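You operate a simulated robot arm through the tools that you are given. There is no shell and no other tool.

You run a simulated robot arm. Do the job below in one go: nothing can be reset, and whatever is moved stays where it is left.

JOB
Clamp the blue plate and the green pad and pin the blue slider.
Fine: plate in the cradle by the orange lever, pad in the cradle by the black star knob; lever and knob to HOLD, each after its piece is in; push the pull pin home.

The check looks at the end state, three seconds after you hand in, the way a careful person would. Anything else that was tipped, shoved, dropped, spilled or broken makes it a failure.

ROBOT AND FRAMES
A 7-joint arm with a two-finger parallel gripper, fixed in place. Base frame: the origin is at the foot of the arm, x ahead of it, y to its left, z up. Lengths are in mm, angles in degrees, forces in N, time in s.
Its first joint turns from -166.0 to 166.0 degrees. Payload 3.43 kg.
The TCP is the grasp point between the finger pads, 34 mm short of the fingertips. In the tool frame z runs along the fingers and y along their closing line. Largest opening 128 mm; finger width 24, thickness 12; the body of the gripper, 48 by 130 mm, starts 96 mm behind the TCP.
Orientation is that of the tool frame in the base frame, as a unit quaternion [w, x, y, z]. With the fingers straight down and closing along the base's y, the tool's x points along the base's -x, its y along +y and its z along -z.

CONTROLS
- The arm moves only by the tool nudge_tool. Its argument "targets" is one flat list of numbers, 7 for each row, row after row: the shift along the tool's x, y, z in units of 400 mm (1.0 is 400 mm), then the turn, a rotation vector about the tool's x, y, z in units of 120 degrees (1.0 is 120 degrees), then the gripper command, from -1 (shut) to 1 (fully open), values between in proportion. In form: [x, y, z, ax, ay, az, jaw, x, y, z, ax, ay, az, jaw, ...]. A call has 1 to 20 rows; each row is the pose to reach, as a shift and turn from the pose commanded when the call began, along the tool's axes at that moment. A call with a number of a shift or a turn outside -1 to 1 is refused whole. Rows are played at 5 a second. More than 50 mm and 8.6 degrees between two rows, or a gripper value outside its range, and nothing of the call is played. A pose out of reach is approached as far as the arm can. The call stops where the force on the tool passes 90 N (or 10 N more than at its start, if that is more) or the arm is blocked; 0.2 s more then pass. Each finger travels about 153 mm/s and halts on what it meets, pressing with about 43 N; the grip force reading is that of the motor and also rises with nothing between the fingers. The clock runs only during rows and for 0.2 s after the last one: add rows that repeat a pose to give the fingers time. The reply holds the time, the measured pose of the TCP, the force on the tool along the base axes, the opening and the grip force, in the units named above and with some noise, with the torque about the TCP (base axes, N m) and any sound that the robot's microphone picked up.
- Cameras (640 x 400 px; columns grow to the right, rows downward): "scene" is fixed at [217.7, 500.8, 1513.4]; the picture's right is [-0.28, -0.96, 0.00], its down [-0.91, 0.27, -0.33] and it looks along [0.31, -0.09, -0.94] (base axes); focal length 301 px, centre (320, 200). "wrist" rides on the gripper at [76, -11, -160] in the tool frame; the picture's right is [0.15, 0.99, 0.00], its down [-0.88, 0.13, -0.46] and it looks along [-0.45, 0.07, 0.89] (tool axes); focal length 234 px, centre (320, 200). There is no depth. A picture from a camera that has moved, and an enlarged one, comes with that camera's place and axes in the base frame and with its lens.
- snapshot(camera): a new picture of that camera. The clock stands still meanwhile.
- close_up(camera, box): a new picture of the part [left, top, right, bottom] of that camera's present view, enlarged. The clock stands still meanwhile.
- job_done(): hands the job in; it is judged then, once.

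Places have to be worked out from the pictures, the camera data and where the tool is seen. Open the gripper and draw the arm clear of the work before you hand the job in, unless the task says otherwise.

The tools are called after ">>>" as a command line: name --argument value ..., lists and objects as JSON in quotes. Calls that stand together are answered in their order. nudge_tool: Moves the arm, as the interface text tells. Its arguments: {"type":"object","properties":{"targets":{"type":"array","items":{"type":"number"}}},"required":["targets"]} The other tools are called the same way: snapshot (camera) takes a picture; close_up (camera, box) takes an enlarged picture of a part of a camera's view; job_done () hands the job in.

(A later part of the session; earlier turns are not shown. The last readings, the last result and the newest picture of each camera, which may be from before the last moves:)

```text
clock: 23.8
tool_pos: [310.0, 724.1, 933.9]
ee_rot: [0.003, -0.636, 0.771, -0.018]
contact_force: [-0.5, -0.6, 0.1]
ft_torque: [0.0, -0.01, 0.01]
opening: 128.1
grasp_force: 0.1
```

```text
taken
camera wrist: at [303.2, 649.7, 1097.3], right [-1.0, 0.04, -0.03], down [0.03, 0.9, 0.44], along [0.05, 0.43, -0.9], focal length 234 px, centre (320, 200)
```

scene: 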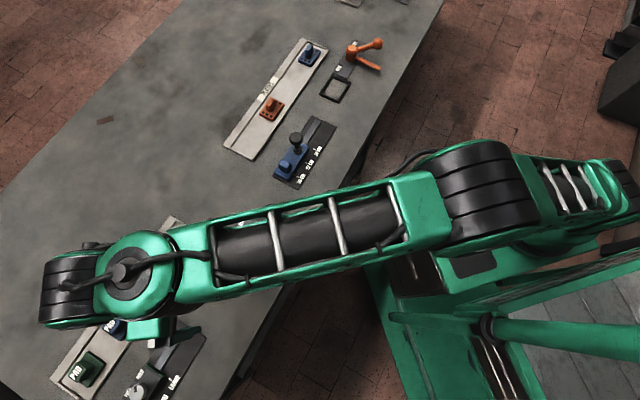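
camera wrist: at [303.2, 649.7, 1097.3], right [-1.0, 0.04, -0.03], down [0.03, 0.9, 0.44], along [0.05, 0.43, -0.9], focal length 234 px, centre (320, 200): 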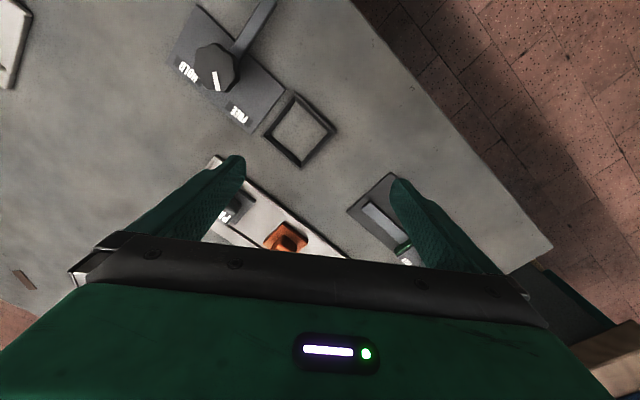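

The upright limit is about 838 mm from the arm's real axis, while the green pad is about 1045 mm from it, so I need a large outward tilt. I test a 50° radial tilt while moving out, high above the table.

>>> nudge_tool --targets '[-0.033, 0.0265, -0.006, -0.0062, -0.0593, -0.0134, 1, -0.067, 0.053, -0.012, -0.0125, -0.1185, -0.0267, 1, -0.1, 0.0795, -0.017, -0.0187, -0.1778, -0.0401, 1, -0.134, 0.106, -0.023, -0.0249, -0.2371, -0.0534, 1, -0.167, 0.1325, -0.029, -0.0311, -0.2964, -0.0668, 1, -0.2, 0.159, -0.034, -0.0374, -0.3556, -0.0801, 1, -0.234, 0.1855, -0.04, -0.0436, -0.4149, -0.0935, 1, -0.234, 0.1855, -0.04, -0.0436, -0.4149, -0.0935, 1]'

>>> snapshot --camera "scene"

>>> snapshot --camera "wrist"

```text
clock: 25.6
tool_pos: [254.4, 830.3, 949.5]
ee_rot: [-0.298, 0.654, -0.634, -0.286]
contact_force: [0.5, -0.2, -0.2]
ft_torque: [-0.02, 0.01, 0.01]
opening: 128.2
grasp_force: 0.1
```

```text
taken
```

scene: 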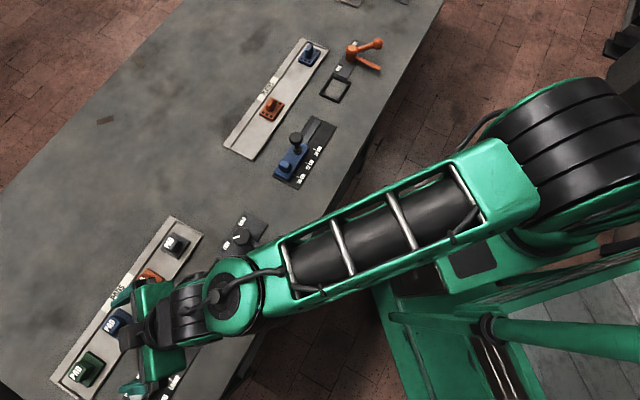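

```text
taken
camera wrist: at [268.2, 660.6, 1000.1], right [-0.98, -0.11, -0.14], down [-0.16, 0.24, 0.96], along [-0.08, 0.97, -0.25], focal length 234 px, centre (320, 200)
```

wrist: 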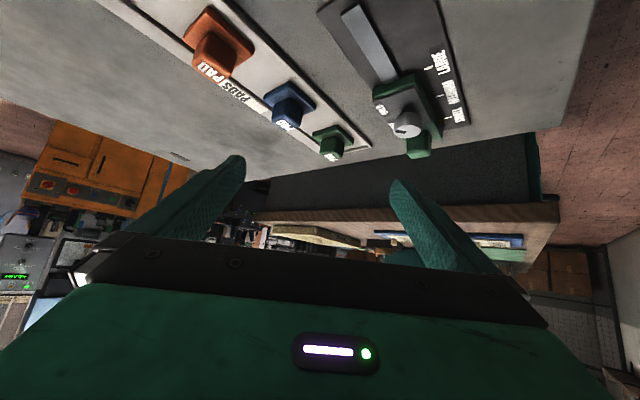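

That pose is easily reached. I extend further outward toward above the green pad, keeping tips above z≈875.

>>> nudge_tool --targets '[-0.041, 0.0115, 0.089, 0, 0, 0, 1, -0.082, 0.023, 0.178, 0, 0, 0, 1, -0.123, 0.0345, 0.267, 0, 0, 0, 1, -0.164, 0.046, 0.356, 0, 0, 0, 1, -0.164, 0.046, 0.356, 0, 0, 0, 1]'

>>> snapshot --camera "scene"

>>> snapshot --camera "wrist"

```text
clock: 26.8
tool_pos: [236.8, 979.1, 905.5]
ee_rot: [-0.297, 0.654, -0.634, -0.285]
contact_force: [1.4, -0.8, 0.5]
ft_torque: [0.01, 0.01, -0.01]
opening: 127.9
grasp_force: 0.1
```

```text
taken
```

scene: 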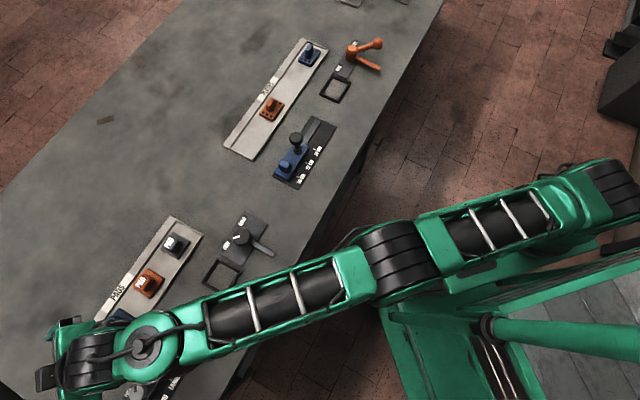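

```text
taken
camera wrist: at [250.2, 809.9, 955.2], right [-0.98, -0.11, -0.14], down [-0.16, 0.24, 0.96], along [-0.08, 0.96, -0.25], focal length 234 px, centre (320, 200)
```

wrist: 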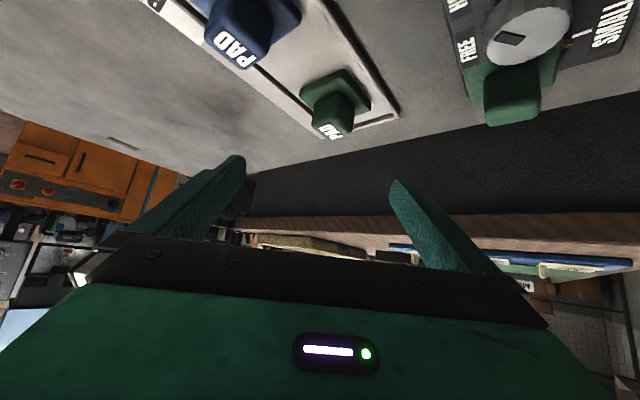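

Reached (237, 979, 905) with 49° tilt – feasible. I zoom on the green pad to get its shape and place.

>>> close_up --camera "wrist" --box '[240, 30, 440, 155]'

>>> close_up --camera "wrist" --box '[140, 0, 640, 160]'

```text
3.20 times, centred on (340, 92) of wrist
camera zoom: at [250.2, 809.9, 955.2], right [-0.98, -0.11, -0.14], down [-0.16, 0.24, 0.96], along [-0.08, 0.96, -0.25], focal length 749 px, centre (256, 544)
```

zoom: 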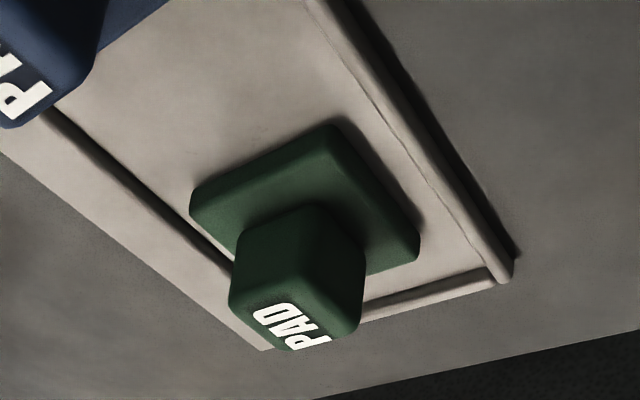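

```text
1.28 times, centred on (390, 80) of wrist
camera zoom: at [250.2, 809.9, 955.2], right [-0.98, -0.11, -0.14], down [-0.16, 0.24, 0.96], along [-0.08, 0.96, -0.25], focal length 300 px, centre (230, 354)
```

zoom: 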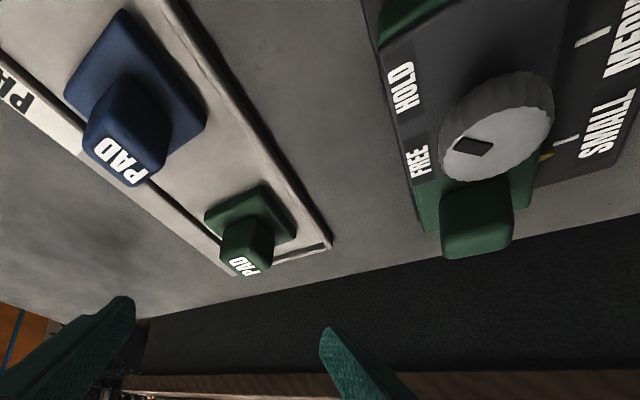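

The pad's base centre is at about (233, 998), handle ≈32 mm wide with top near z≈838, turned 45° to my closing line. I yaw 15° about vertical to reduce that, narrow the jaws to ~80 mm and hover above it.

>>> nudge_tool --targets '[0.008, 0, 0.01, -0.0313, -0.001, -0.0275, 0.25, 0.015, 0, 0.02, -0.0627, -0.002, -0.0549, 0.25, 0.023, -0.001, 0.03, -0.094, -0.003, -0.0824, 0.25, 0.023, -0.001, 0.03, -0.094, -0.003, -0.0824, 0.25]'

>>> snapshot --camera "wrist"

>>> close_up --camera "wrist" --box '[200, 0, 460, 240]'

```text
clock: 27.8
tool_pos: [235.2, 981.5, 890.0]
ee_rot: [-0.258, 0.731, -0.544, -0.322]
contact_force: [0.0, 1.3, -0.2]
ft_torque: [-0.03, 0.01, 0.01]
opening: 80.0
grasp_force: 0.0
```

```text
taken
camera wrist: at [292.8, 820.6, 939.6], right [-0.92, -0.37, -0.14], down [-0.22, 0.19, 0.96], along [-0.32, 0.91, -0.25], focal length 234 px, centre (320, 200)
```

wrist: 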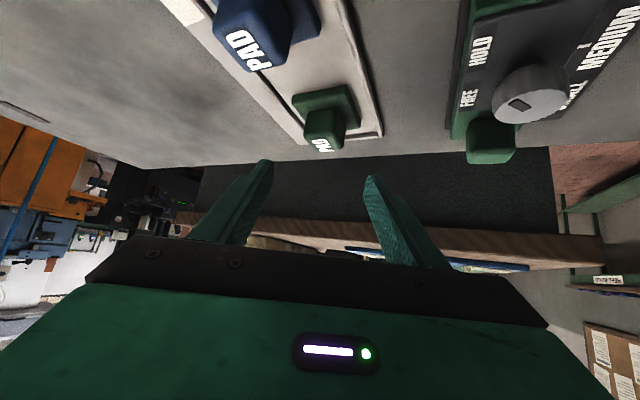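

```text
1.67 times, centred on (330, 120) of wrist
camera zoom: at [292.8, 820.6, 939.6], right [-0.92, -0.37, -0.14], down [-0.22, 0.19, 0.96], along [-0.32, 0.91, -0.25], focal length 390 px, centre (303, 333)
```

zoom: 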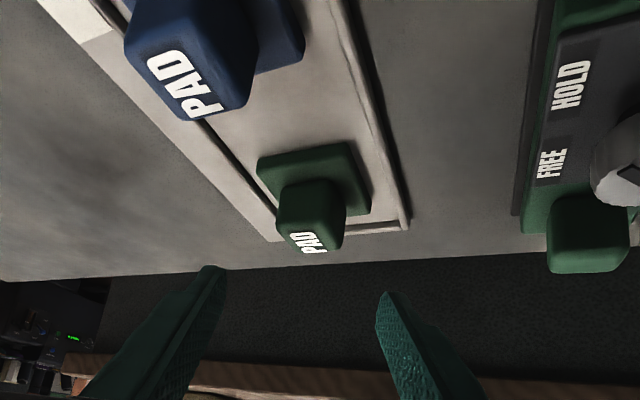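

Pad centre confirmed at ≈(235, 998.5). I lower straight down to straddle the handle with TCP at z≈843 (lowest finger corner just above the pad's base).

>>> nudge_tool --targets '[0.018, -0.001, 0.0155, 0, 0, 0, 0.25, 0.035, -0.002, 0.031, 0, 0, 0, 0.25, 0.053, -0.004, 0.0466, 0, 0, 0, 0.25, 0.071, -0.005, 0.0622, 0, 0, 0, 0.25, 0.0885, -0.006, 0.0777, 0, 0, 0, 0.25, 0.0885, -0.006, 0.0777, 0, 0, 0, 0.25]'

>>> close_up --camera "wrist" --box '[200, 0, 460, 240]'

>>> close_up --camera "scene" --box '[0, 280, 192, 400]'

```text
clock: 29.2
tool_pos: [238.8, 984.9, 844.2]
ee_rot: [-0.258, 0.731, -0.544, -0.322]
contact_force: [0.3, 0.7, 0.0]
ft_torque: [0.0, -0.02, -0.02]
opening: 79.9
grasp_force: 0.0
out of reach, approached as far as the arm can: row 1
```

```text
1.67 times, centred on (330, 120) of wrist
camera zoom: at [296.1, 824.3, 894.0], right [-0.92, -0.36, -0.14], down [-0.22, 0.19, 0.96], along [-0.32, 0.91, -0.25], focal length 390 px, centre (303, 333)
```

zoom: 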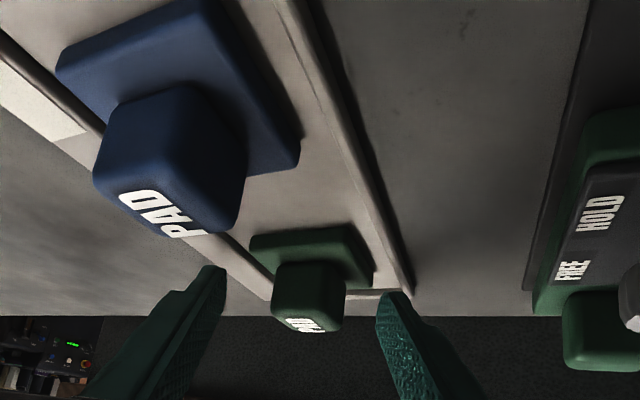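

```text
3.33 times, centred on (96, 340) of scene
camera zoom: at [217.7, 500.8, 1513.4], right [-0.28, -0.96, 0.0], down [-0.91, 0.27, -0.33], along [0.31, -0.09, -0.94], focal length 1003 px, centre (1067, -267)
```

zoom: 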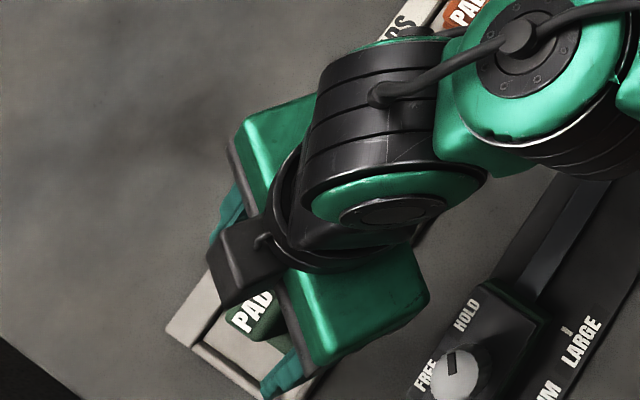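

The handle sits between the fingers and the model matches the picture. I close the gripper gradually.

>>> nudge_tool --targets '[0, 0, 0, 0, 0, 0, 0.0, 0, 0, 0, 0, 0, 0, -0.2, 0, 0, 0, 0, 0, 0, -0.35, 0, 0, 0, 0, 0, 0, -0.5, 0, 0, 0, 0, 0, 0, -0.7, 0, 0, 0, 0, 0, 0, -1, 0, 0, 0, 0, 0, 0, -1]'

>>> close_up --camera "wrist" --box '[200, 0, 460, 240]'

```text
clock: 30.8
tool_pos: [237.4, 984.0, 845.1]
ee_rot: [-0.258, 0.731, -0.544, -0.321]
contact_force: [-5.7, -2.9, 5.8]
ft_torque: [-0.05, 0.41, 0.19]
opening: 29.1
grasp_force: 43.1
```

```text
1.67 times, centred on (330, 120) of wrist
camera zoom: at [295.4, 824.2, 894.7], right [-0.92, -0.37, -0.14], down [-0.22, 0.19, 0.96], along [-0.32, 0.91, -0.25], focal length 390 px, centre (303, 333)
```

zoom: 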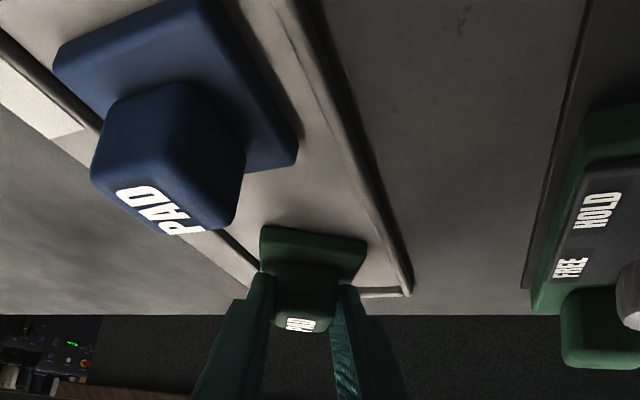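

The pad turned flush in the jaws (29 mm opening, firm grip). I lift it up and bring it a bit inward.

>>> nudge_tool --targets '[-0.014, -0.0005, -0.0125, 0, 0, 0, -1, -0.028, -0.001, -0.025, 0, 0, 0, -1, -0.0564, -0.002, -0.0495, 0, 0, 0, -1, -0.036, -0.0005, -0.115, 0, 0, 0, -1, -0.01, 0.001, -0.185, 0, 0, 0, -1, 0.023, 0.003, -0.254, 0, 0, 0, -1, 0.023, 0.003, -0.254, 0, 0, 0, -1]'

>>> snapshot --camera "wrist"

>>> snapshot --camera "scene"

```text
clock: 32.4
tool_pos: [259.6, 905.8, 902.4]
ee_rot: [-0.258, 0.73, -0.545, -0.321]
contact_force: [0.5, -1.5, -0.9]
ft_torque: [0.0, -0.05, -0.01]
opening: 29.0
grasp_force: 43.3
```

```text
taken
camera wrist: at [316.4, 744.3, 952.8], right [-0.92, -0.36, -0.14], down [-0.22, 0.19, 0.96], along [-0.32, 0.91, -0.25], focal length 234 px, centre (320, 200)
```

wrist: 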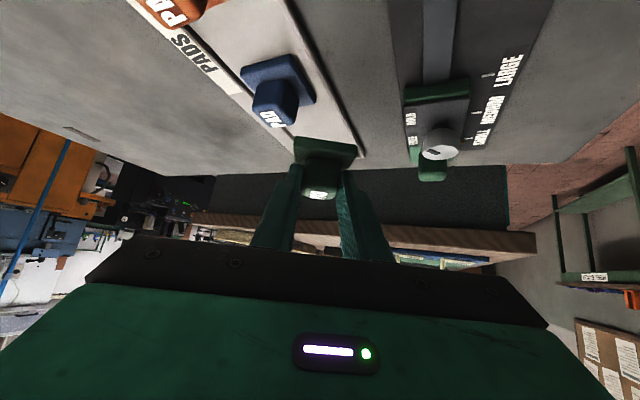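

```text
taken
```

scene: 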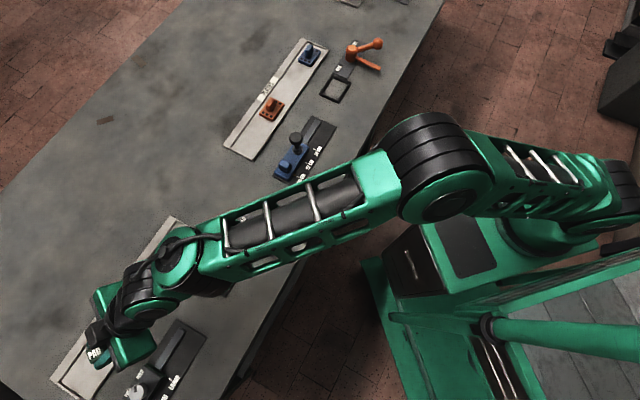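

Pad held securely and level. I carry it to the free middle of the table near (545, 650), rising to z≈940 and yawing -45° on the way, to set it down and regrasp it upright.

>>> nudge_tool --targets '[0.0527, -0.0567, -0.0737, 0.0313, 0.0011, 0.0275, -1, 0.1054, -0.1135, -0.1475, 0.0626, 0.0022, 0.055, -1, 0.1581, -0.1702, -0.2212, 0.0939, 0.0034, 0.0826, -1, 0.2108, -0.227, -0.295, 0.1252, 0.0045, 0.1101, -1, 0.2635, -0.2837, -0.3687, 0.1566, 0.0056, 0.1376, -1, 0.3162, -0.3405, -0.4425, 0.1879, 0.0067, 0.1651, -1, 0.3689, -0.3972, -0.5162, 0.2192, 0.0079, 0.1927, -1, 0.4216, -0.454, -0.59, 0.2505, 0.009, 0.2202, -1, 0.4743, -0.5107, -0.6638, 0.2818, 0.0101, 0.2477, -1, 0.4743, -0.5107, -0.6638, 0.2818, 0.0101, 0.2477, -1]'

>>> snapshot --camera "wrist"

>>> snapshot --camera "scene"

```text
clock: 34.6
tool_pos: [539.8, 648.8, 937.2]
ee_rot: [0.361, -0.467, 0.782, 0.198]
contact_force: [0.0, -0.4, -0.9]
ft_torque: [-0.02, 0.02, 0.02]
opening: 28.9
grasp_force: 42.8
```

```text
taken
camera wrist: at [466.3, 495.0, 988.0], right [-0.91, 0.39, -0.14], down [-0.02, 0.29, 0.96], along [0.42, 0.87, -0.25], focal length 234 px, centre (320, 200)
```

wrist: 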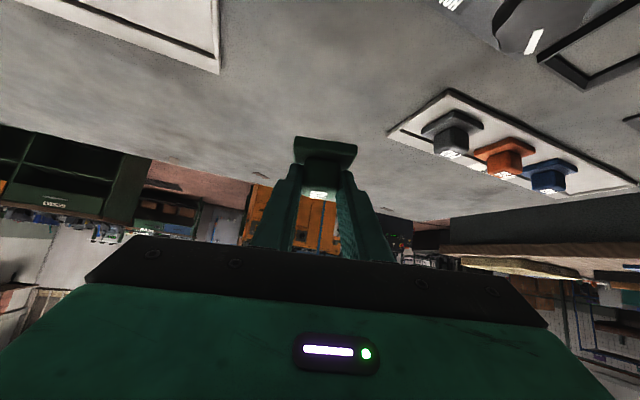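

```text
taken
```

scene: 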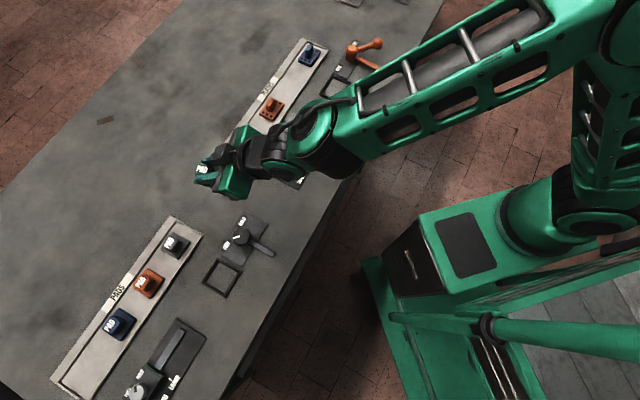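

I lower straight down 85 mm, then will feel for the table in small steps.

>>> nudge_tool --targets '[0.0375, 0.0014, 0.033, 0, 0, 0, -1, 0.075, 0.0028, 0.066, 0, 0, 0, -1, 0.1125, 0.0041, 0.099, 0, 0, 0, -1, 0.14, 0.0051, 0.1232, 0, 0, 0, -1, 0.1593, 0.0058, 0.14, 0, 0, 0, -1, 0.1593, 0.0058, 0.14, 0, 0, 0, -1]'

>>> close_up --camera "wrist" --box '[200, 0, 460, 240]'

```text
clock: 36.0
tool_pos: [545.0, 645.8, 855.9]
ee_rot: [0.361, -0.467, 0.782, 0.198]
contact_force: [0.1, -0.2, -0.5]
ft_torque: [0.0, 0.02, -0.03]
opening: 28.9
grasp_force: 42.9
```

```text
1.67 times, centred on (330, 120) of wrist
camera zoom: at [471.1, 494.0, 905.1], right [-0.91, 0.39, -0.14], down [-0.02, 0.29, 0.96], along [0.42, 0.87, -0.25], focal length 390 px, centre (303, 333)
```

zoom: 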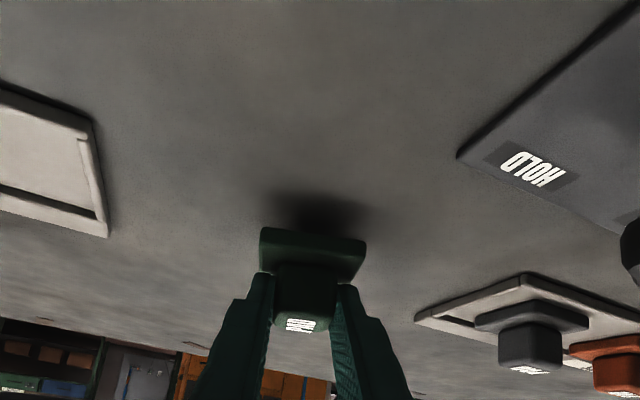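

Shadow shows the pad close to the table. I continue down in small steps.

>>> nudge_tool --targets '[0.0094, 0.0003, 0.0082, 0, 0, 0, -1, 0.0187, 0.0007, 0.0165, 0, 0, 0, -1, 0.0187, 0.0007, 0.0165, 0, 0, 0, -1]'

>>> nudge_tool --targets '[0.0056, 0.0002, 0.005, 0, 0, 0, -1, 0.0056, 0.0002, 0.005, 0, 0, 0, -1]'

>>> nudge_tool --targets '[0.0056, 0.0002, 0.005, 0, 0, 0, -1, 0.0056, 0.0002, 0.005, 0, 0, 0, -1]'

```text
clock: 36.8
tool_pos: [544.1, 647.3, 845.4]
ee_rot: [0.361, -0.467, 0.782, 0.198]
contact_force: [0.0, 0.1, -1.4]
ft_torque: [-0.03, 0.01, 0.02]
opening: 28.7
grasp_force: 43.0
```

```text
clock: 37.4
tool_pos: [544.6, 648.0, 842.1]
ee_rot: [0.361, -0.467, 0.782, 0.198]
contact_force: [0.3, 0.9, -0.9]
ft_torque: [0.0, 0.03, -0.01]
opening: 29.0
grasp_force: 42.9
```

```text
clock: 38.0
tool_pos: [544.0, 648.4, 842.5]
ee_rot: [0.363, -0.467, 0.782, 0.199]
contact_force: [0.8, -0.8, 8.6]
ft_torque: [0.11, 0.18, 0.03]
opening: 29.0
grasp_force: 43.0
```

Contact felt at z≈842 (8.6 N). I open the jaws gently and back off along the tool axis, then look.

>>> nudge_tool --targets '[0, 0, 0, 0, 0, 0, -0.45, 0, 0, 0, 0, 0, 0, -0.2, 0, 0, 0, 0, 0, 0, 0.25, 0, 0, 0, 0, 0, 0, 0.25, -0.03, 0, -0.03, 0, 0, 0, 0.25, -0.06, 0, -0.08, 0, 0, 0, 0.25, -0.1, 0, -0.15, 0, 0, 0, 0.25, -0.14, 0, -0.22, 0, 0, 0, 0.25, -0.14, 0, -0.22, 0, 0, 0, 0.25]'

>>> snapshot --camera "wrist"

>>> snapshot --camera "scene"

```text
clock: 40.0
tool_pos: [530.4, 627.2, 942.0]
ee_rot: [0.36, -0.468, 0.782, 0.198]
contact_force: [0.3, -0.4, 0.5]
ft_torque: [0.04, 0.01, 0.01]
opening: 80.0
grasp_force: 0.2
```

```text
taken
camera wrist: at [456.4, 473.4, 991.6], right [-0.91, 0.39, -0.14], down [-0.02, 0.29, 0.96], along [0.42, 0.87, -0.25], focal length 234 px, centre (320, 200)
```

wrist: 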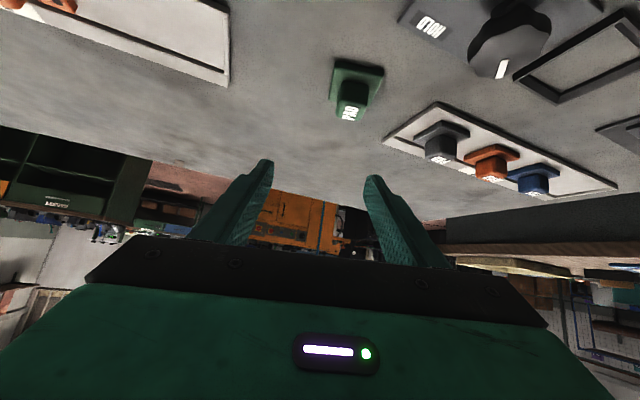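

```text
taken
```

scene: 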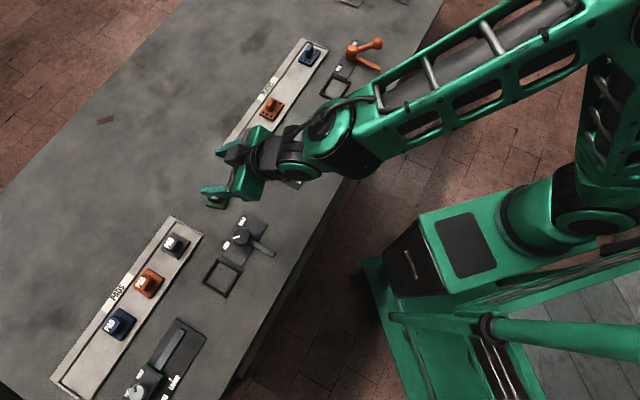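

The pad stands upright on the table near (528, 678). I straighten the gripper to vertical above it for a clean regrasp.

>>> nudge_tool --targets '[-0.0046, 0.0068, -0.002, 0, 0.0581, 0, 1, -0.0091, 0.0136, -0.004, 0, 0.1162, 0, 1, -0.0137, 0.0204, -0.006, 0, 0.1743, 0, 1, -0.0183, 0.0271, -0.009, 0, 0.2324, 0, 1, -0.0229, 0.0339, -0.011, 0, 0.2905, 0, 1, -0.0274, 0.0407, -0.013, 0, 0.3486, 0, 1, -0.032, 0.0475, -0.015, 0, 0.4067, 0, 1, -0.032, 0.0475, -0.015, 0, 0.4067, 0, 1]'

>>> snapshot --camera "wrist"

>>> snapshot --camera "scene"

```text
clock: 41.8
tool_pos: [513.8, 637.7, 953.6]
ee_rot: [0.006, -0.507, 0.862, -0.013]
contact_force: [-0.1, -0.4, -0.6]
ft_torque: [0.01, 0.0, 0.0]
opening: 127.9
grasp_force: 0.2
```

```text
taken
camera wrist: at [483.7, 568.8, 1114.7], right [-0.94, 0.35, -0.03], down [0.3, 0.84, 0.45], along [0.18, 0.41, -0.89], focal length 234 px, centre (320, 200)
```

wrist: 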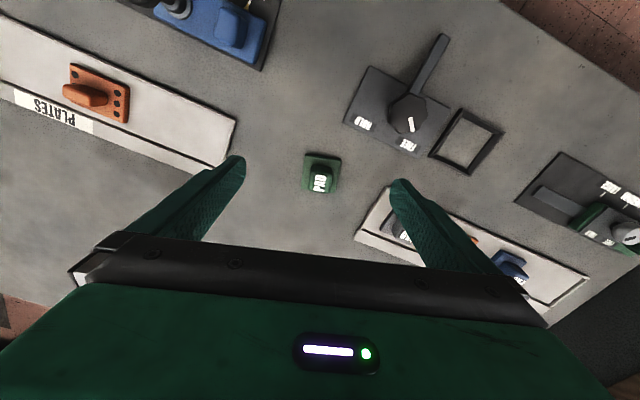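

```text
taken
```

scene: 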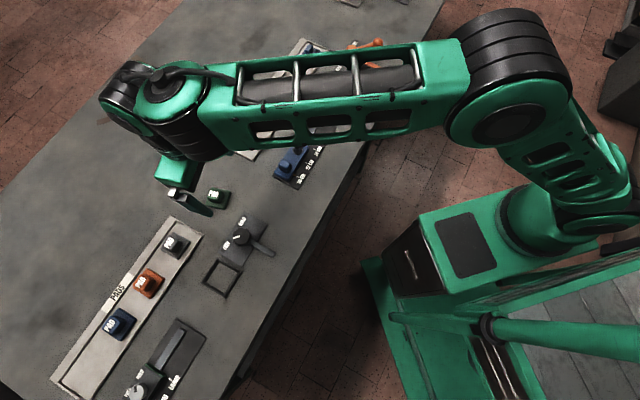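

Very clear view. I zoom in on the pad, and on the star knob with its cradle.

>>> close_up --camera "wrist" --box '[270, 125, 370, 213]'

>>> close_up --camera "wrist" --box '[330, 30, 530, 190]'

>>> close_up --camera "scene" --box '[170, 170, 290, 310]'

```text
4.55 times, centred on (320, 169) of wrist
camera zoom: at [483.7, 568.8, 1114.7], right [-0.94, 0.35, -0.03], down [0.3, 0.84, 0.45], along [0.18, 0.41, -0.89], focal length 1064 px, centre (320, 341)
```

zoom: 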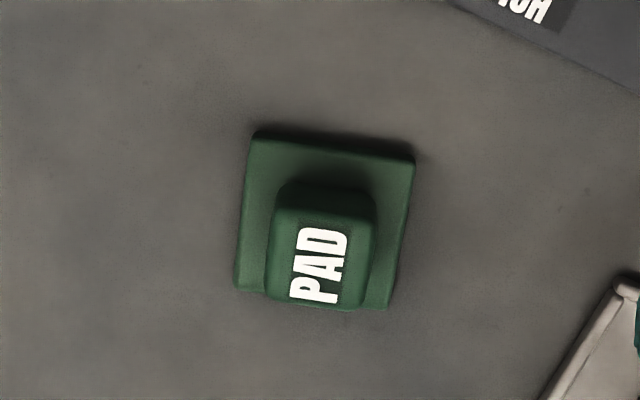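

```text
2.50 times, centred on (430, 110) of wrist
camera zoom: at [483.7, 568.8, 1114.7], right [-0.94, 0.35, -0.03], down [0.3, 0.84, 0.45], along [0.18, 0.41, -0.89], focal length 585 px, centre (45, 425)
```

zoom: 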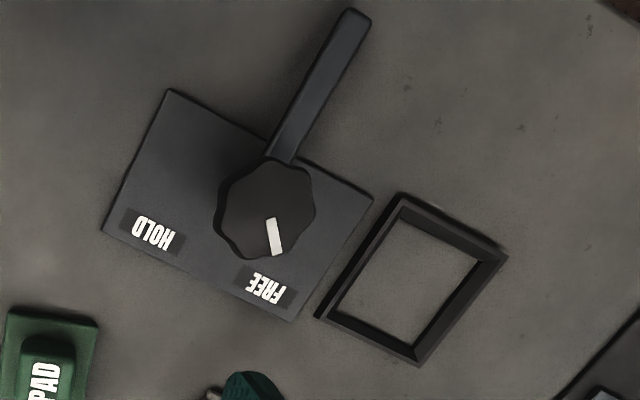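

```text
2.86 times, centred on (230, 240) of scene
camera zoom: at [217.7, 500.8, 1513.4], right [-0.28, -0.96, 0.0], down [-0.91, 0.27, -0.33], along [0.31, -0.09, -0.94], focal length 860 px, centre (577, 86)
```

zoom: 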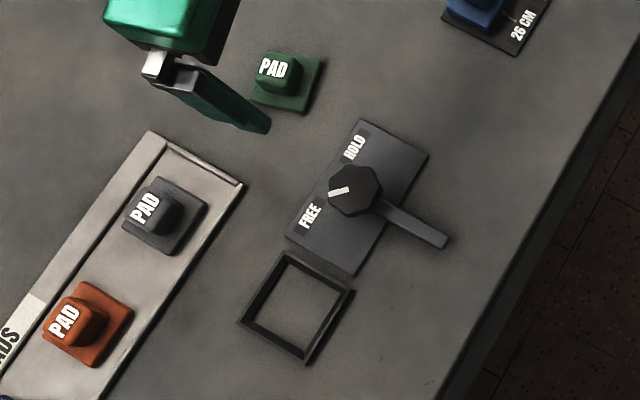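

Pad centre ≈(530.5, 676.5), edges aligned with the present yaw; cradle centre ≈(335, 703), sides at azimuth ≈44°. I go above the pad, correcting a 1.6° tilt, with jaws at 80 mm.

>>> nudge_tool --targets '[-0.035, 0.004, 0.0447, -0.0045, 0, 0, 0.25, -0.07, 0.007, 0.0893, -0.009, 0, 0, 0.25, -0.105, 0.011, 0.134, -0.0136, 0, 0, 0.25, -0.105, 0.011, 0.134, -0.0136, 0, 0, 0.25]'

>>> snapshot --camera "wrist"

```text
clock: 42.8
tool_pos: [529.1, 677.0, 901.2]
ee_rot: [-0.001, -0.507, 0.862, -0.001]
contact_force: [-0.1, 0.8, -0.1]
ft_torque: [-0.03, 0.01, 0.03]
opening: 80.2
grasp_force: 0.1
```

```text
taken
camera wrist: at [503.4, 605.1, 1062.1], right [-0.94, 0.35, 0.0], down [0.31, 0.83, 0.45], along [0.16, 0.42, -0.89], focal length 234 px, centre (320, 200)
```

wrist: 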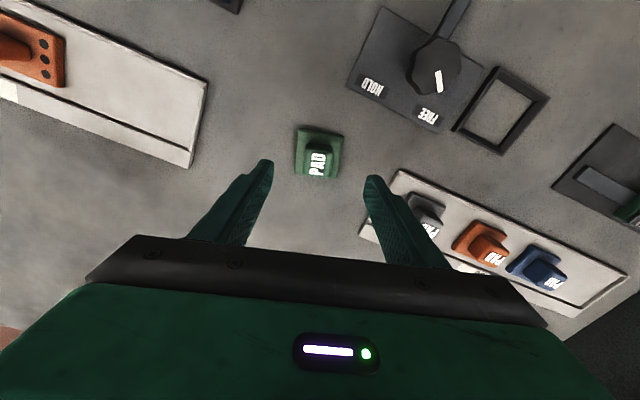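

Aligned laterally. I descend 56 mm to z≈845 and close on the handle.

>>> nudge_tool --targets '[0.0009, -0.002, 0.0467, 0, 0, 0, 0.25, 0.0018, -0.004, 0.0933, 0, 0, 0, 0.25, 0.0026, -0.006, 0.14, 0, 0, 0, 0.25, 0.0026, -0.006, 0.14, 0, 0, 0, 0.25, 0.0026, -0.006, 0.14, 0, 0, 0, -0.2, 0.0026, -0.006, 0.14, 0, 0, 0, -0.5, 0.0026, -0.006, 0.14, 0, 0, 0, -0.8, 0.0026, -0.006, 0.14, 0, 0, 0, -1, 0.0026, -0.006, 0.14, 0, 0, 0, -1]'

>>> close_up --camera "wrist" --box '[220, 100, 420, 260]'

```text
clock: 44.8
tool_pos: [531.4, 672.6, 846.8]
ee_rot: [-0.001, -0.507, 0.862, 0.0]
contact_force: [-0.3, -0.3, -0.2]
ft_torque: [0.0, 0.03, -0.04]
opening: 28.9
grasp_force: 43.4
```

```text
2.50 times, centred on (320, 180) of wrist
camera zoom: at [505.1, 601.7, 1007.5], right [-0.94, 0.35, 0.0], down [0.31, 0.83, 0.45], along [0.16, 0.42, -0.89], focal length 585 px, centre (320, 250)
```

zoom: 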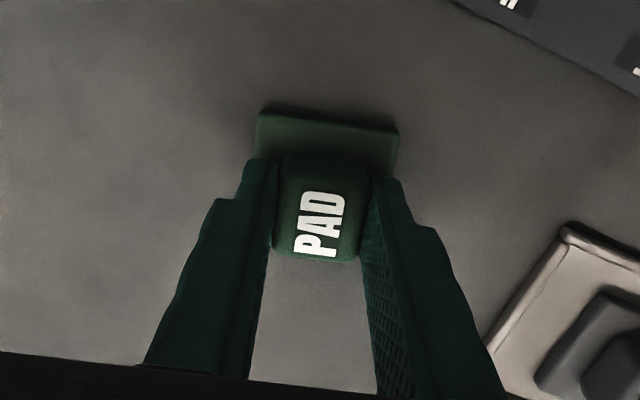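

Firm flush grip; pad centre is within a couple of mm of the TCP. I lift and carry it over the cradle at (335, 703), yawing -16.8° to match the cradle.

>>> nudge_tool --targets '[0, 0, -0.05, 0, 0, 0, -1, 0, 0, -0.12, 0, 0, 0, -1, 0, 0, -0.195, 0, 0, 0, -1, 0.034, 0.093, -0.195, 0, 0, 0.028, -1, 0.069, 0.186, -0.195, 0, 0, 0.056, -1, 0.103, 0.28, -0.195, 0, 0, 0.084, -1, 0.138, 0.373, -0.195, 0, 0, 0.112, -1, 0.172, 0.466, -0.195, 0, 0, 0.14, -1, 0.172, 0.466, -0.195, 0, 0, 0.14, -1]'

>>> snapshot --camera "wrist"

>>> close_up --camera "wrist" --box '[220, 60, 420, 220]'

>>> snapshot --camera "scene"

```text
clock: 46.8
tool_pos: [334.8, 706.3, 922.3]
ee_rot: [-0.002, -0.375, 0.927, -0.001]
contact_force: [0.0, -0.1, -1.1]
ft_torque: [-0.03, 0.0, -0.01]
opening: 28.7
grasp_force: 42.6
```

```text
taken
camera wrist: at [289.6, 644.8, 1083.8], right [-0.79, 0.61, 0.0], down [0.54, 0.71, 0.45], along [0.28, 0.36, -0.89], focal length 234 px, centre (320, 200)
```

wrist: 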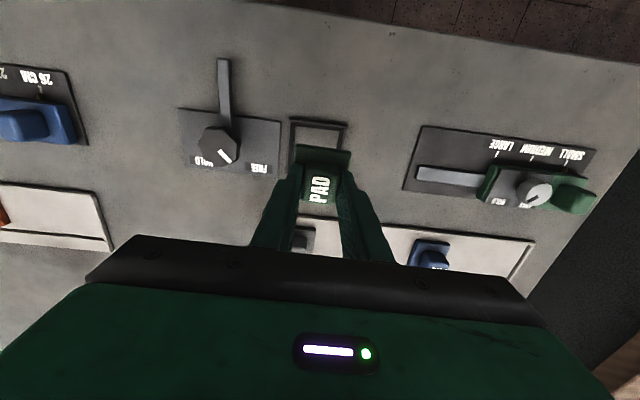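

```text
2.50 times, centred on (320, 140) of wrist
camera zoom: at [289.6, 644.8, 1083.8], right [-0.79, 0.61, 0.0], down [0.54, 0.71, 0.45], along [0.28, 0.36, -0.89], focal length 585 px, centre (320, 350)
```

zoom: 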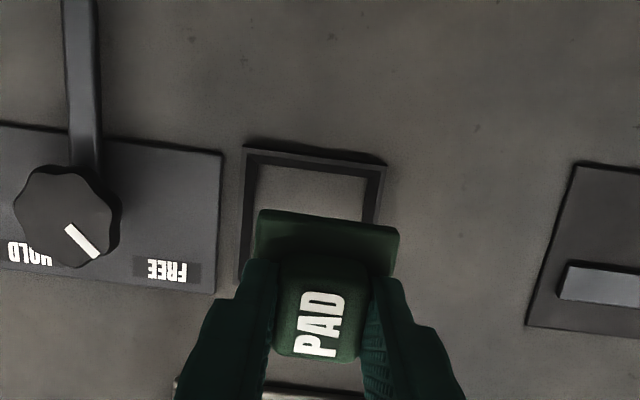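

```text
taken
```

scene: 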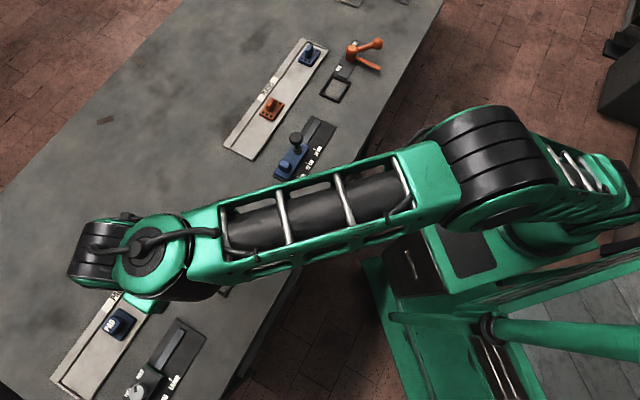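

Comparing pad and cradle in the same image: the cradle centre is about 6.5 mm toward the knob and 2 mm outward from the present TCP. I correct that and descend to leave ~20 mm clearance, then re-check.

>>> nudge_tool --targets '[-0.005, -0.016, 0.043, 0, 0, 0, -1, -0.005, -0.016, 0.087, 0, 0, 0, -1, -0.005, -0.016, 0.13, 0, 0, 0, -1, -0.005, -0.016, 0.13, 0, 0, 0, -1]'

>>> close_up --camera "wrist" --box '[240, 90, 400, 218]'

```text
clock: 47.8
tool_pos: [341.4, 700.8, 870.0]
ee_rot: [-0.002, -0.375, 0.927, -0.001]
contact_force: [-0.5, -0.2, -1.2]
ft_torque: [0.03, -0.04, 0.01]
opening: 28.8
grasp_force: 43.4
```

```text
3.12 times, centred on (320, 154) of wrist
camera zoom: at [296.0, 639.5, 1030.4], right [-0.79, 0.61, 0.0], down [0.54, 0.71, 0.45], along [0.28, 0.36, -0.89], focal length 732 px, centre (320, 344)
```

zoom: 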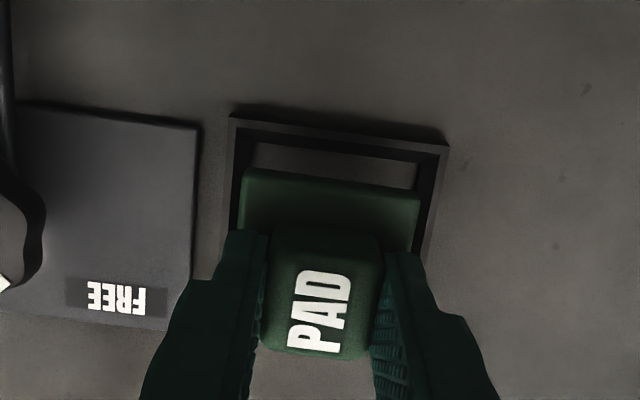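

Pad and cradle now agree within about 1 mm laterally and 1 mm radially. I apply that small correction and lower gently in steps.

>>> nudge_tool --targets '[-0.003, 0.002, 0.0125, 0, 0, 0, -1, -0.003, 0.002, 0.025, 0, 0, 0, -1, -0.003, 0.002, 0.025, 0, 0, 0, -1]'

>>> nudge_tool --targets '[0, 0, 0.0075, 0, 0, 0, -1, 0, 0, 0.015, 0, 0, 0, -1, 0, 0, 0.015, 0, 0, 0, -1]'

>>> close_up --camera "wrist" --box '[240, 90, 400, 218]'

```text
clock: 48.6
tool_pos: [342.9, 701.9, 859.6]
ee_rot: [-0.002, -0.375, 0.927, 0.0]
contact_force: [0.8, -0.1, -0.8]
ft_torque: [0.04, 0.0, -0.03]
opening: 29.1
grasp_force: 42.8
```

```text
clock: 49.4
tool_pos: [341.5, 702.4, 854.8]
ee_rot: [-0.001, -0.375, 0.927, -0.001]
contact_force: [0.7, 0.3, 0.1]
ft_torque: [0.03, 0.01, 0.0]
opening: 28.9
grasp_force: 43.0
```

```text
3.12 times, centred on (320, 154) of wrist
camera zoom: at [296.6, 641.6, 1015.9], right [-0.79, 0.61, 0.0], down [0.54, 0.71, 0.45], along [0.28, 0.36, -0.89], focal length 732 px, centre (320, 344)
```

zoom: 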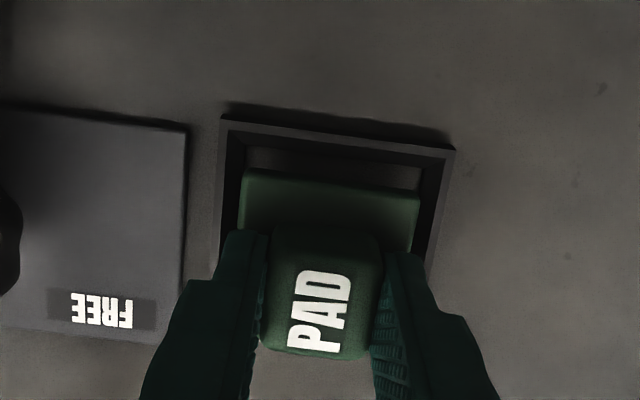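

Nicely centred (within ~1.5 mm). I nudge 1 mm inward and keep lowering until contact.

>>> nudge_tool --targets '[0.0025, 0, 0.005, 0, 0, 0, -1, 0.0025, 0, 0.01, 0, 0, 0, -1, 0.0025, 0, 0.01, 0, 0, 0, -1]'

>>> nudge_tool --targets '[0, 0, 0.005, 0, 0, 0, -1, 0, 0, 0.01, 0, 0, 0, -1, 0, 0, 0.01, 0, 0, 0, -1]'

>>> close_up --camera "wrist" --box '[240, 90, 400, 218]'

```text
clock: 50.2
tool_pos: [340.4, 701.2, 851.2]
ee_rot: [-0.002, -0.375, 0.927, -0.001]
contact_force: [0.4, -0.8, 0.0]
ft_torque: [0.03, 0.02, 0.02]
opening: 28.7
grasp_force: 42.7
```

```text
clock: 51.0
tool_pos: [341.2, 700.6, 850.2]
ee_rot: [-0.001, -0.376, 0.927, 0.0]
contact_force: [-8.9, -16.3, 31.1]
ft_torque: [0.16, 0.19, 0.18]
opening: 29.1
grasp_force: 42.4
```

```text
3.12 times, centred on (320, 154) of wrist
camera zoom: at [295.1, 639.8, 1010.4], right [-0.79, 0.61, 0.0], down [0.54, 0.71, 0.45], along [0.27, 0.36, -0.89], focal length 732 px, centre (320, 344)
```

zoom: 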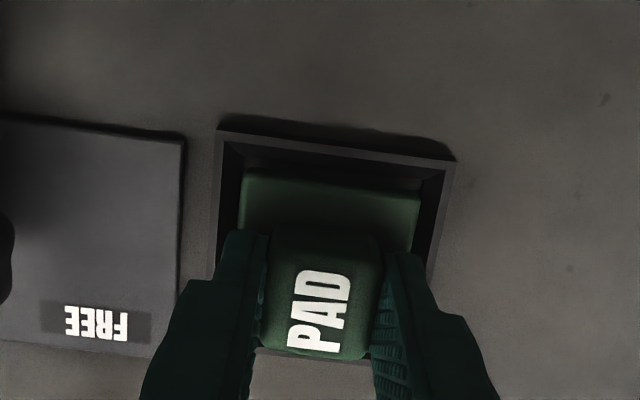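

Contact at z≈850 with 31 N, with some sideways force pointing inward; possibly the floor, possibly the outer wall's edge. I ease 1 mm inward at the same depth and read the force.

>>> nudge_tool --targets '[0.003, 0, 0, 0, 0, 0, -1, 0.003, 0, 0, 0, 0, 0, -1]'

>>> nudge_tool --targets '[0.003, 0, 0.004, 0, 0, 0, -1, 0.003, 0, 0.004, 0, 0, 0, -1]'

```text
clock: 51.6
tool_pos: [342.1, 699.5, 845.7]
ee_rot: [-0.002, -0.376, 0.927, -0.001]
contact_force: [-4.5, 4.4, 2.5]
ft_torque: [0.18, 0.15, 0.18]
opening: 28.8
grasp_force: 42.9
```

```text
clock: 52.2
tool_pos: [340.1, 699.9, 846.2]
ee_rot: [-0.001, -0.375, 0.927, 0.0]
contact_force: [1.2, 5.0, 8.0]
ft_torque: [0.04, -0.05, 0.11]
opening: 28.7
grasp_force: 42.6
```

It dropped in: z≈846 is table level, so the pad is on the cradle floor. I open slowly.

>>> nudge_tool --targets '[0, 0, 0, 0, 0, 0, -0.54, 0, 0, 0, 0, 0, 0, -0.52, 0, 0, 0, 0, 0, 0, -0.5, 0, 0, 0, 0, 0, 0, -0.45, 0, 0, 0, 0, 0, 0, -0.4, 0, 0, 0, 0, 0, 0, -0.4]'

>>> close_up --camera "wrist" --box '[240, 90, 400, 218]'

```text
clock: 53.6
tool_pos: [339.9, 699.1, 845.9]
ee_rot: [-0.001, -0.376, 0.927, -0.001]
contact_force: [0.2, 1.3, 0.2]
ft_torque: [0.0, 0.02, 0.01]
opening: 38.5
grasp_force: 0.0
```

```text
3.12 times, centred on (320, 154) of wrist
camera zoom: at [294.2, 639.2, 1006.2], right [-0.79, 0.61, 0.0], down [0.54, 0.71, 0.45], along [0.28, 0.36, -0.89], focal length 732 px, centre (320, 344)
```

zoom: 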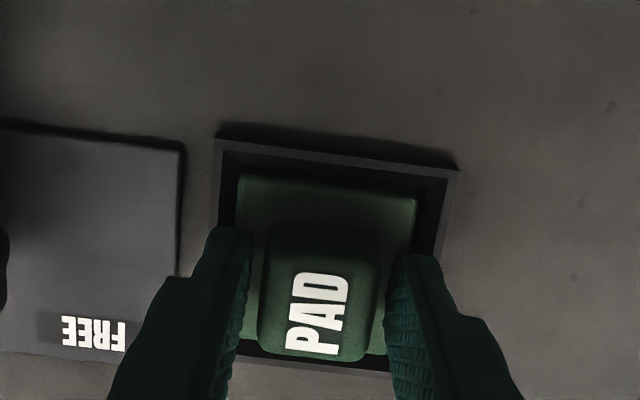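

The pad sits inside the cradle on all sides. I open further and rise straight up, then look.

>>> nudge_tool --targets '[0, 0, 0, 0, 0, 0, -0.2, 0, 0, 0, 0, 0, 0, 0.0, 0, 0, 0, 0, 0, 0, 0.0, 0, 0, -0.04, 0, 0, 0, 0.0, 0, 0, -0.1, 0, 0, 0, 0.0, 0, 0, -0.18, 0, 0, 0, 0.25, 0, 0, -0.25, 0, 0, 0, 0.25, 0, 0, -0.25, 0, 0, 0, 0.25]'

>>> snapshot --camera "wrist"

>>> close_up --camera "wrist" --box '[170, 60, 410, 210]'

```text
clock: 55.4
tool_pos: [337.9, 696.6, 946.6]
ee_rot: [-0.002, -0.377, 0.926, -0.001]
contact_force: [0.4, 0.3, 0.2]
ft_torque: [0.01, 0.0, 0.04]
opening: 80.0
grasp_force: 0.0
```

```text
taken
camera wrist: at [291.5, 636.9, 1106.9], right [-0.79, 0.61, 0.0], down [0.54, 0.71, 0.45], along [0.27, 0.36, -0.89], focal length 234 px, centre (320, 200)
```

wrist: 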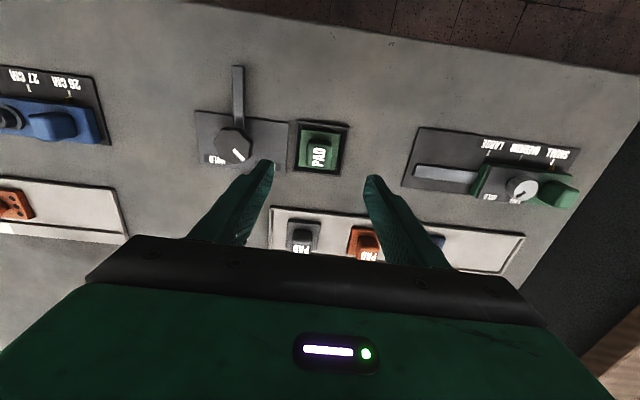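

```text
2.67 times, centred on (290, 135) of wrist
camera zoom: at [291.5, 636.9, 1106.9], right [-0.79, 0.61, 0.0], down [0.54, 0.71, 0.45], along [0.27, 0.36, -0.89], focal length 624 px, centre (400, 373)
```

zoom: 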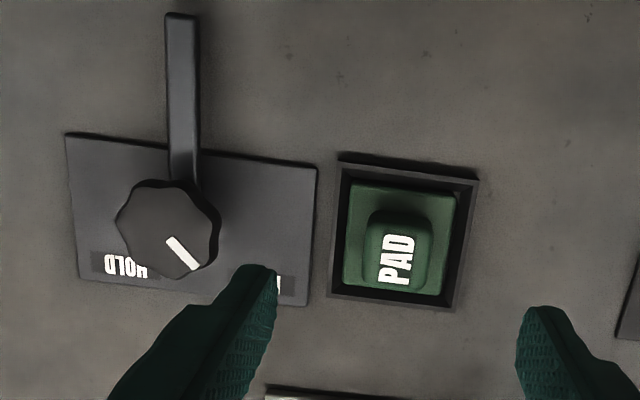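

The pad is properly seated. Knob top centre triangulates to (411, 628.5, 838), ~48 mm across; its bar must swing 90° clockwise (from azimuth 225° to 135°, over the pad). I move above the knob with yaw 90°.

>>> nudge_tool --targets '[-0.002, -0.0415, 0.0067, 0, 0, -0.0635, 0.25, -0.004, -0.083, 0.0133, 0, 0, -0.127, 0.25, -0.006, -0.1246, 0.02, 0, 0, -0.1905, 0.25, -0.008, -0.166, 0.0267, 0, 0, -0.254, 0.25, -0.01, -0.2077, 0.0333, 0, 0, -0.3175, 0.25, -0.0115, -0.249, 0.04, 0, 0, -0.381, 0.25, -0.0115, -0.249, 0.04, 0, 0, -0.381, 0.25]'

>>> snapshot --camera "wrist"

>>> close_up --camera "wrist" --box '[220, 80, 420, 240]'

>>> snapshot --camera "scene"

```text
clock: 57.0
tool_pos: [414.3, 632.5, 928.3]
ee_rot: [-0.001, -0.706, 0.708, 0.0]
contact_force: [-0.1, 0.2, -0.1]
ft_torque: [0.05, -0.01, 0.02]
opening: 80.4
grasp_force: 0.0
```

```text
taken
camera wrist: at [425.0, 556.8, 1089.8], right [-0.99, -0.15, 0.0], down [-0.13, 0.88, 0.45], along [-0.07, 0.45, -0.89], focal length 234 px, centre (320, 200)
```

wrist: 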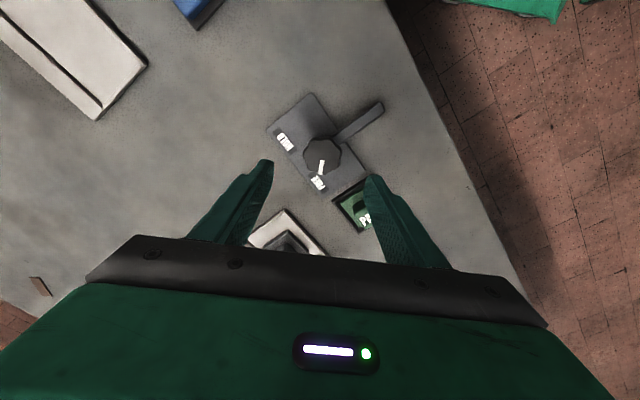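

```text
2.50 times, centred on (320, 160) of wrist
camera zoom: at [425.0, 556.8, 1089.8], right [-0.99, -0.15, 0.0], down [-0.13, 0.88, 0.45], along [-0.07, 0.45, -0.89], focal length 585 px, centre (320, 300)
```

zoom: 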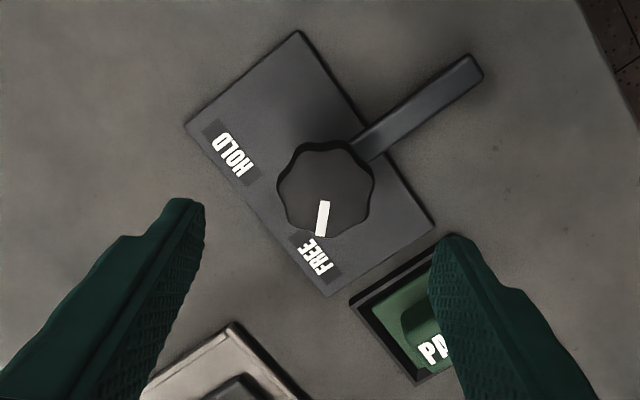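

```text
taken
```

scene: 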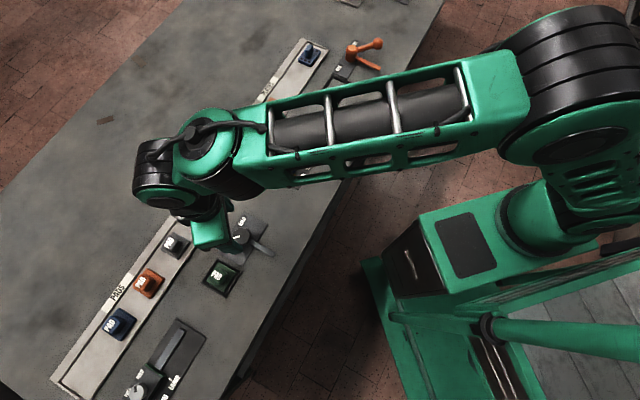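

Knob centre ≈(410.5, 629). I correct by 4 mm and descend so the tips reach z≈820 around the knob, then close.

>>> nudge_tool --targets '[0.004, 0.005, 0.045, 0, 0, 0, 0.25, 0.008, 0.0095, 0.09, 0, 0, 0, 0.25, 0.008, 0.0095, 0.135, 0, 0, 0, 0.25, 0.008, 0.0095, 0.185, 0, 0, 0, 0.25, 0.008, 0.0095, 0.185, 0, 0, 0, 0.25]'

>>> close_up --camera "wrist" --box '[220, 80, 420, 240]'

```text
clock: 58.2
tool_pos: [408.6, 629.0, 856.3]
ee_rot: [-0.001, -0.706, 0.708, 0.0]
contact_force: [-0.4, 0.0, 0.3]
ft_torque: [-0.01, 0.0, 0.01]
opening: 79.9
grasp_force: 0.0
```

```text
2.50 times, centred on (320, 160) of wrist
camera zoom: at [420.6, 553.7, 1016.5], right [-0.99, -0.14, 0.0], down [-0.13, 0.88, 0.45], along [-0.07, 0.45, -0.89], focal length 585 px, centre (320, 300)
```

zoom: 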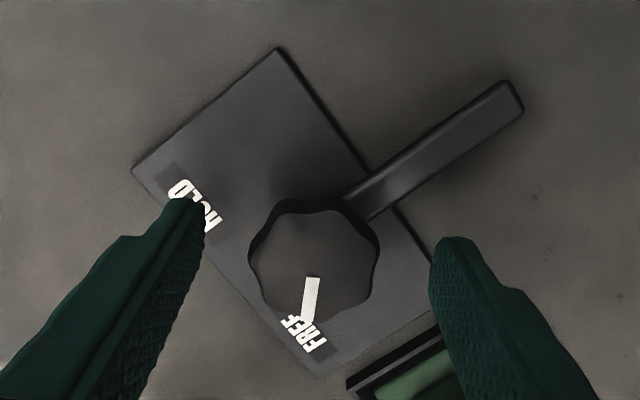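

Centred. I close on the knob.

>>> nudge_tool --targets '[0, 0, 0, 0, 0, 0, 0.0, 0, 0, 0, 0, 0, 0, -0.15, 0, 0, 0, 0, 0, 0, -0.3, 0, 0, 0, 0, 0, 0, -0.5, 0, 0, 0, 0, 0, 0, -1, 0, 0, 0, 0, 0, 0, -1]'

>>> close_up --camera "wrist" --box '[220, 80, 420, 240]'

```text
clock: 59.6
tool_pos: [410.6, 628.9, 856.4]
ee_rot: [-0.001, -0.706, 0.708, 0.0]
contact_force: [14.6, 2.3, -1.5]
ft_torque: [0.13, -0.7, -0.02]
opening: 40.5
grasp_force: 44.7
```

```text
2.50 times, centred on (320, 160) of wrist
camera zoom: at [422.0, 553.6, 1016.6], right [-0.99, -0.14, 0.0], down [-0.13, 0.88, 0.45], along [-0.07, 0.45, -0.89], focal length 585 px, centre (320, 300)
```

zoom: 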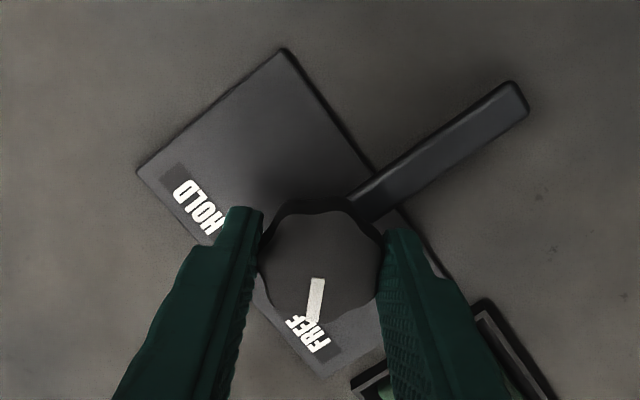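

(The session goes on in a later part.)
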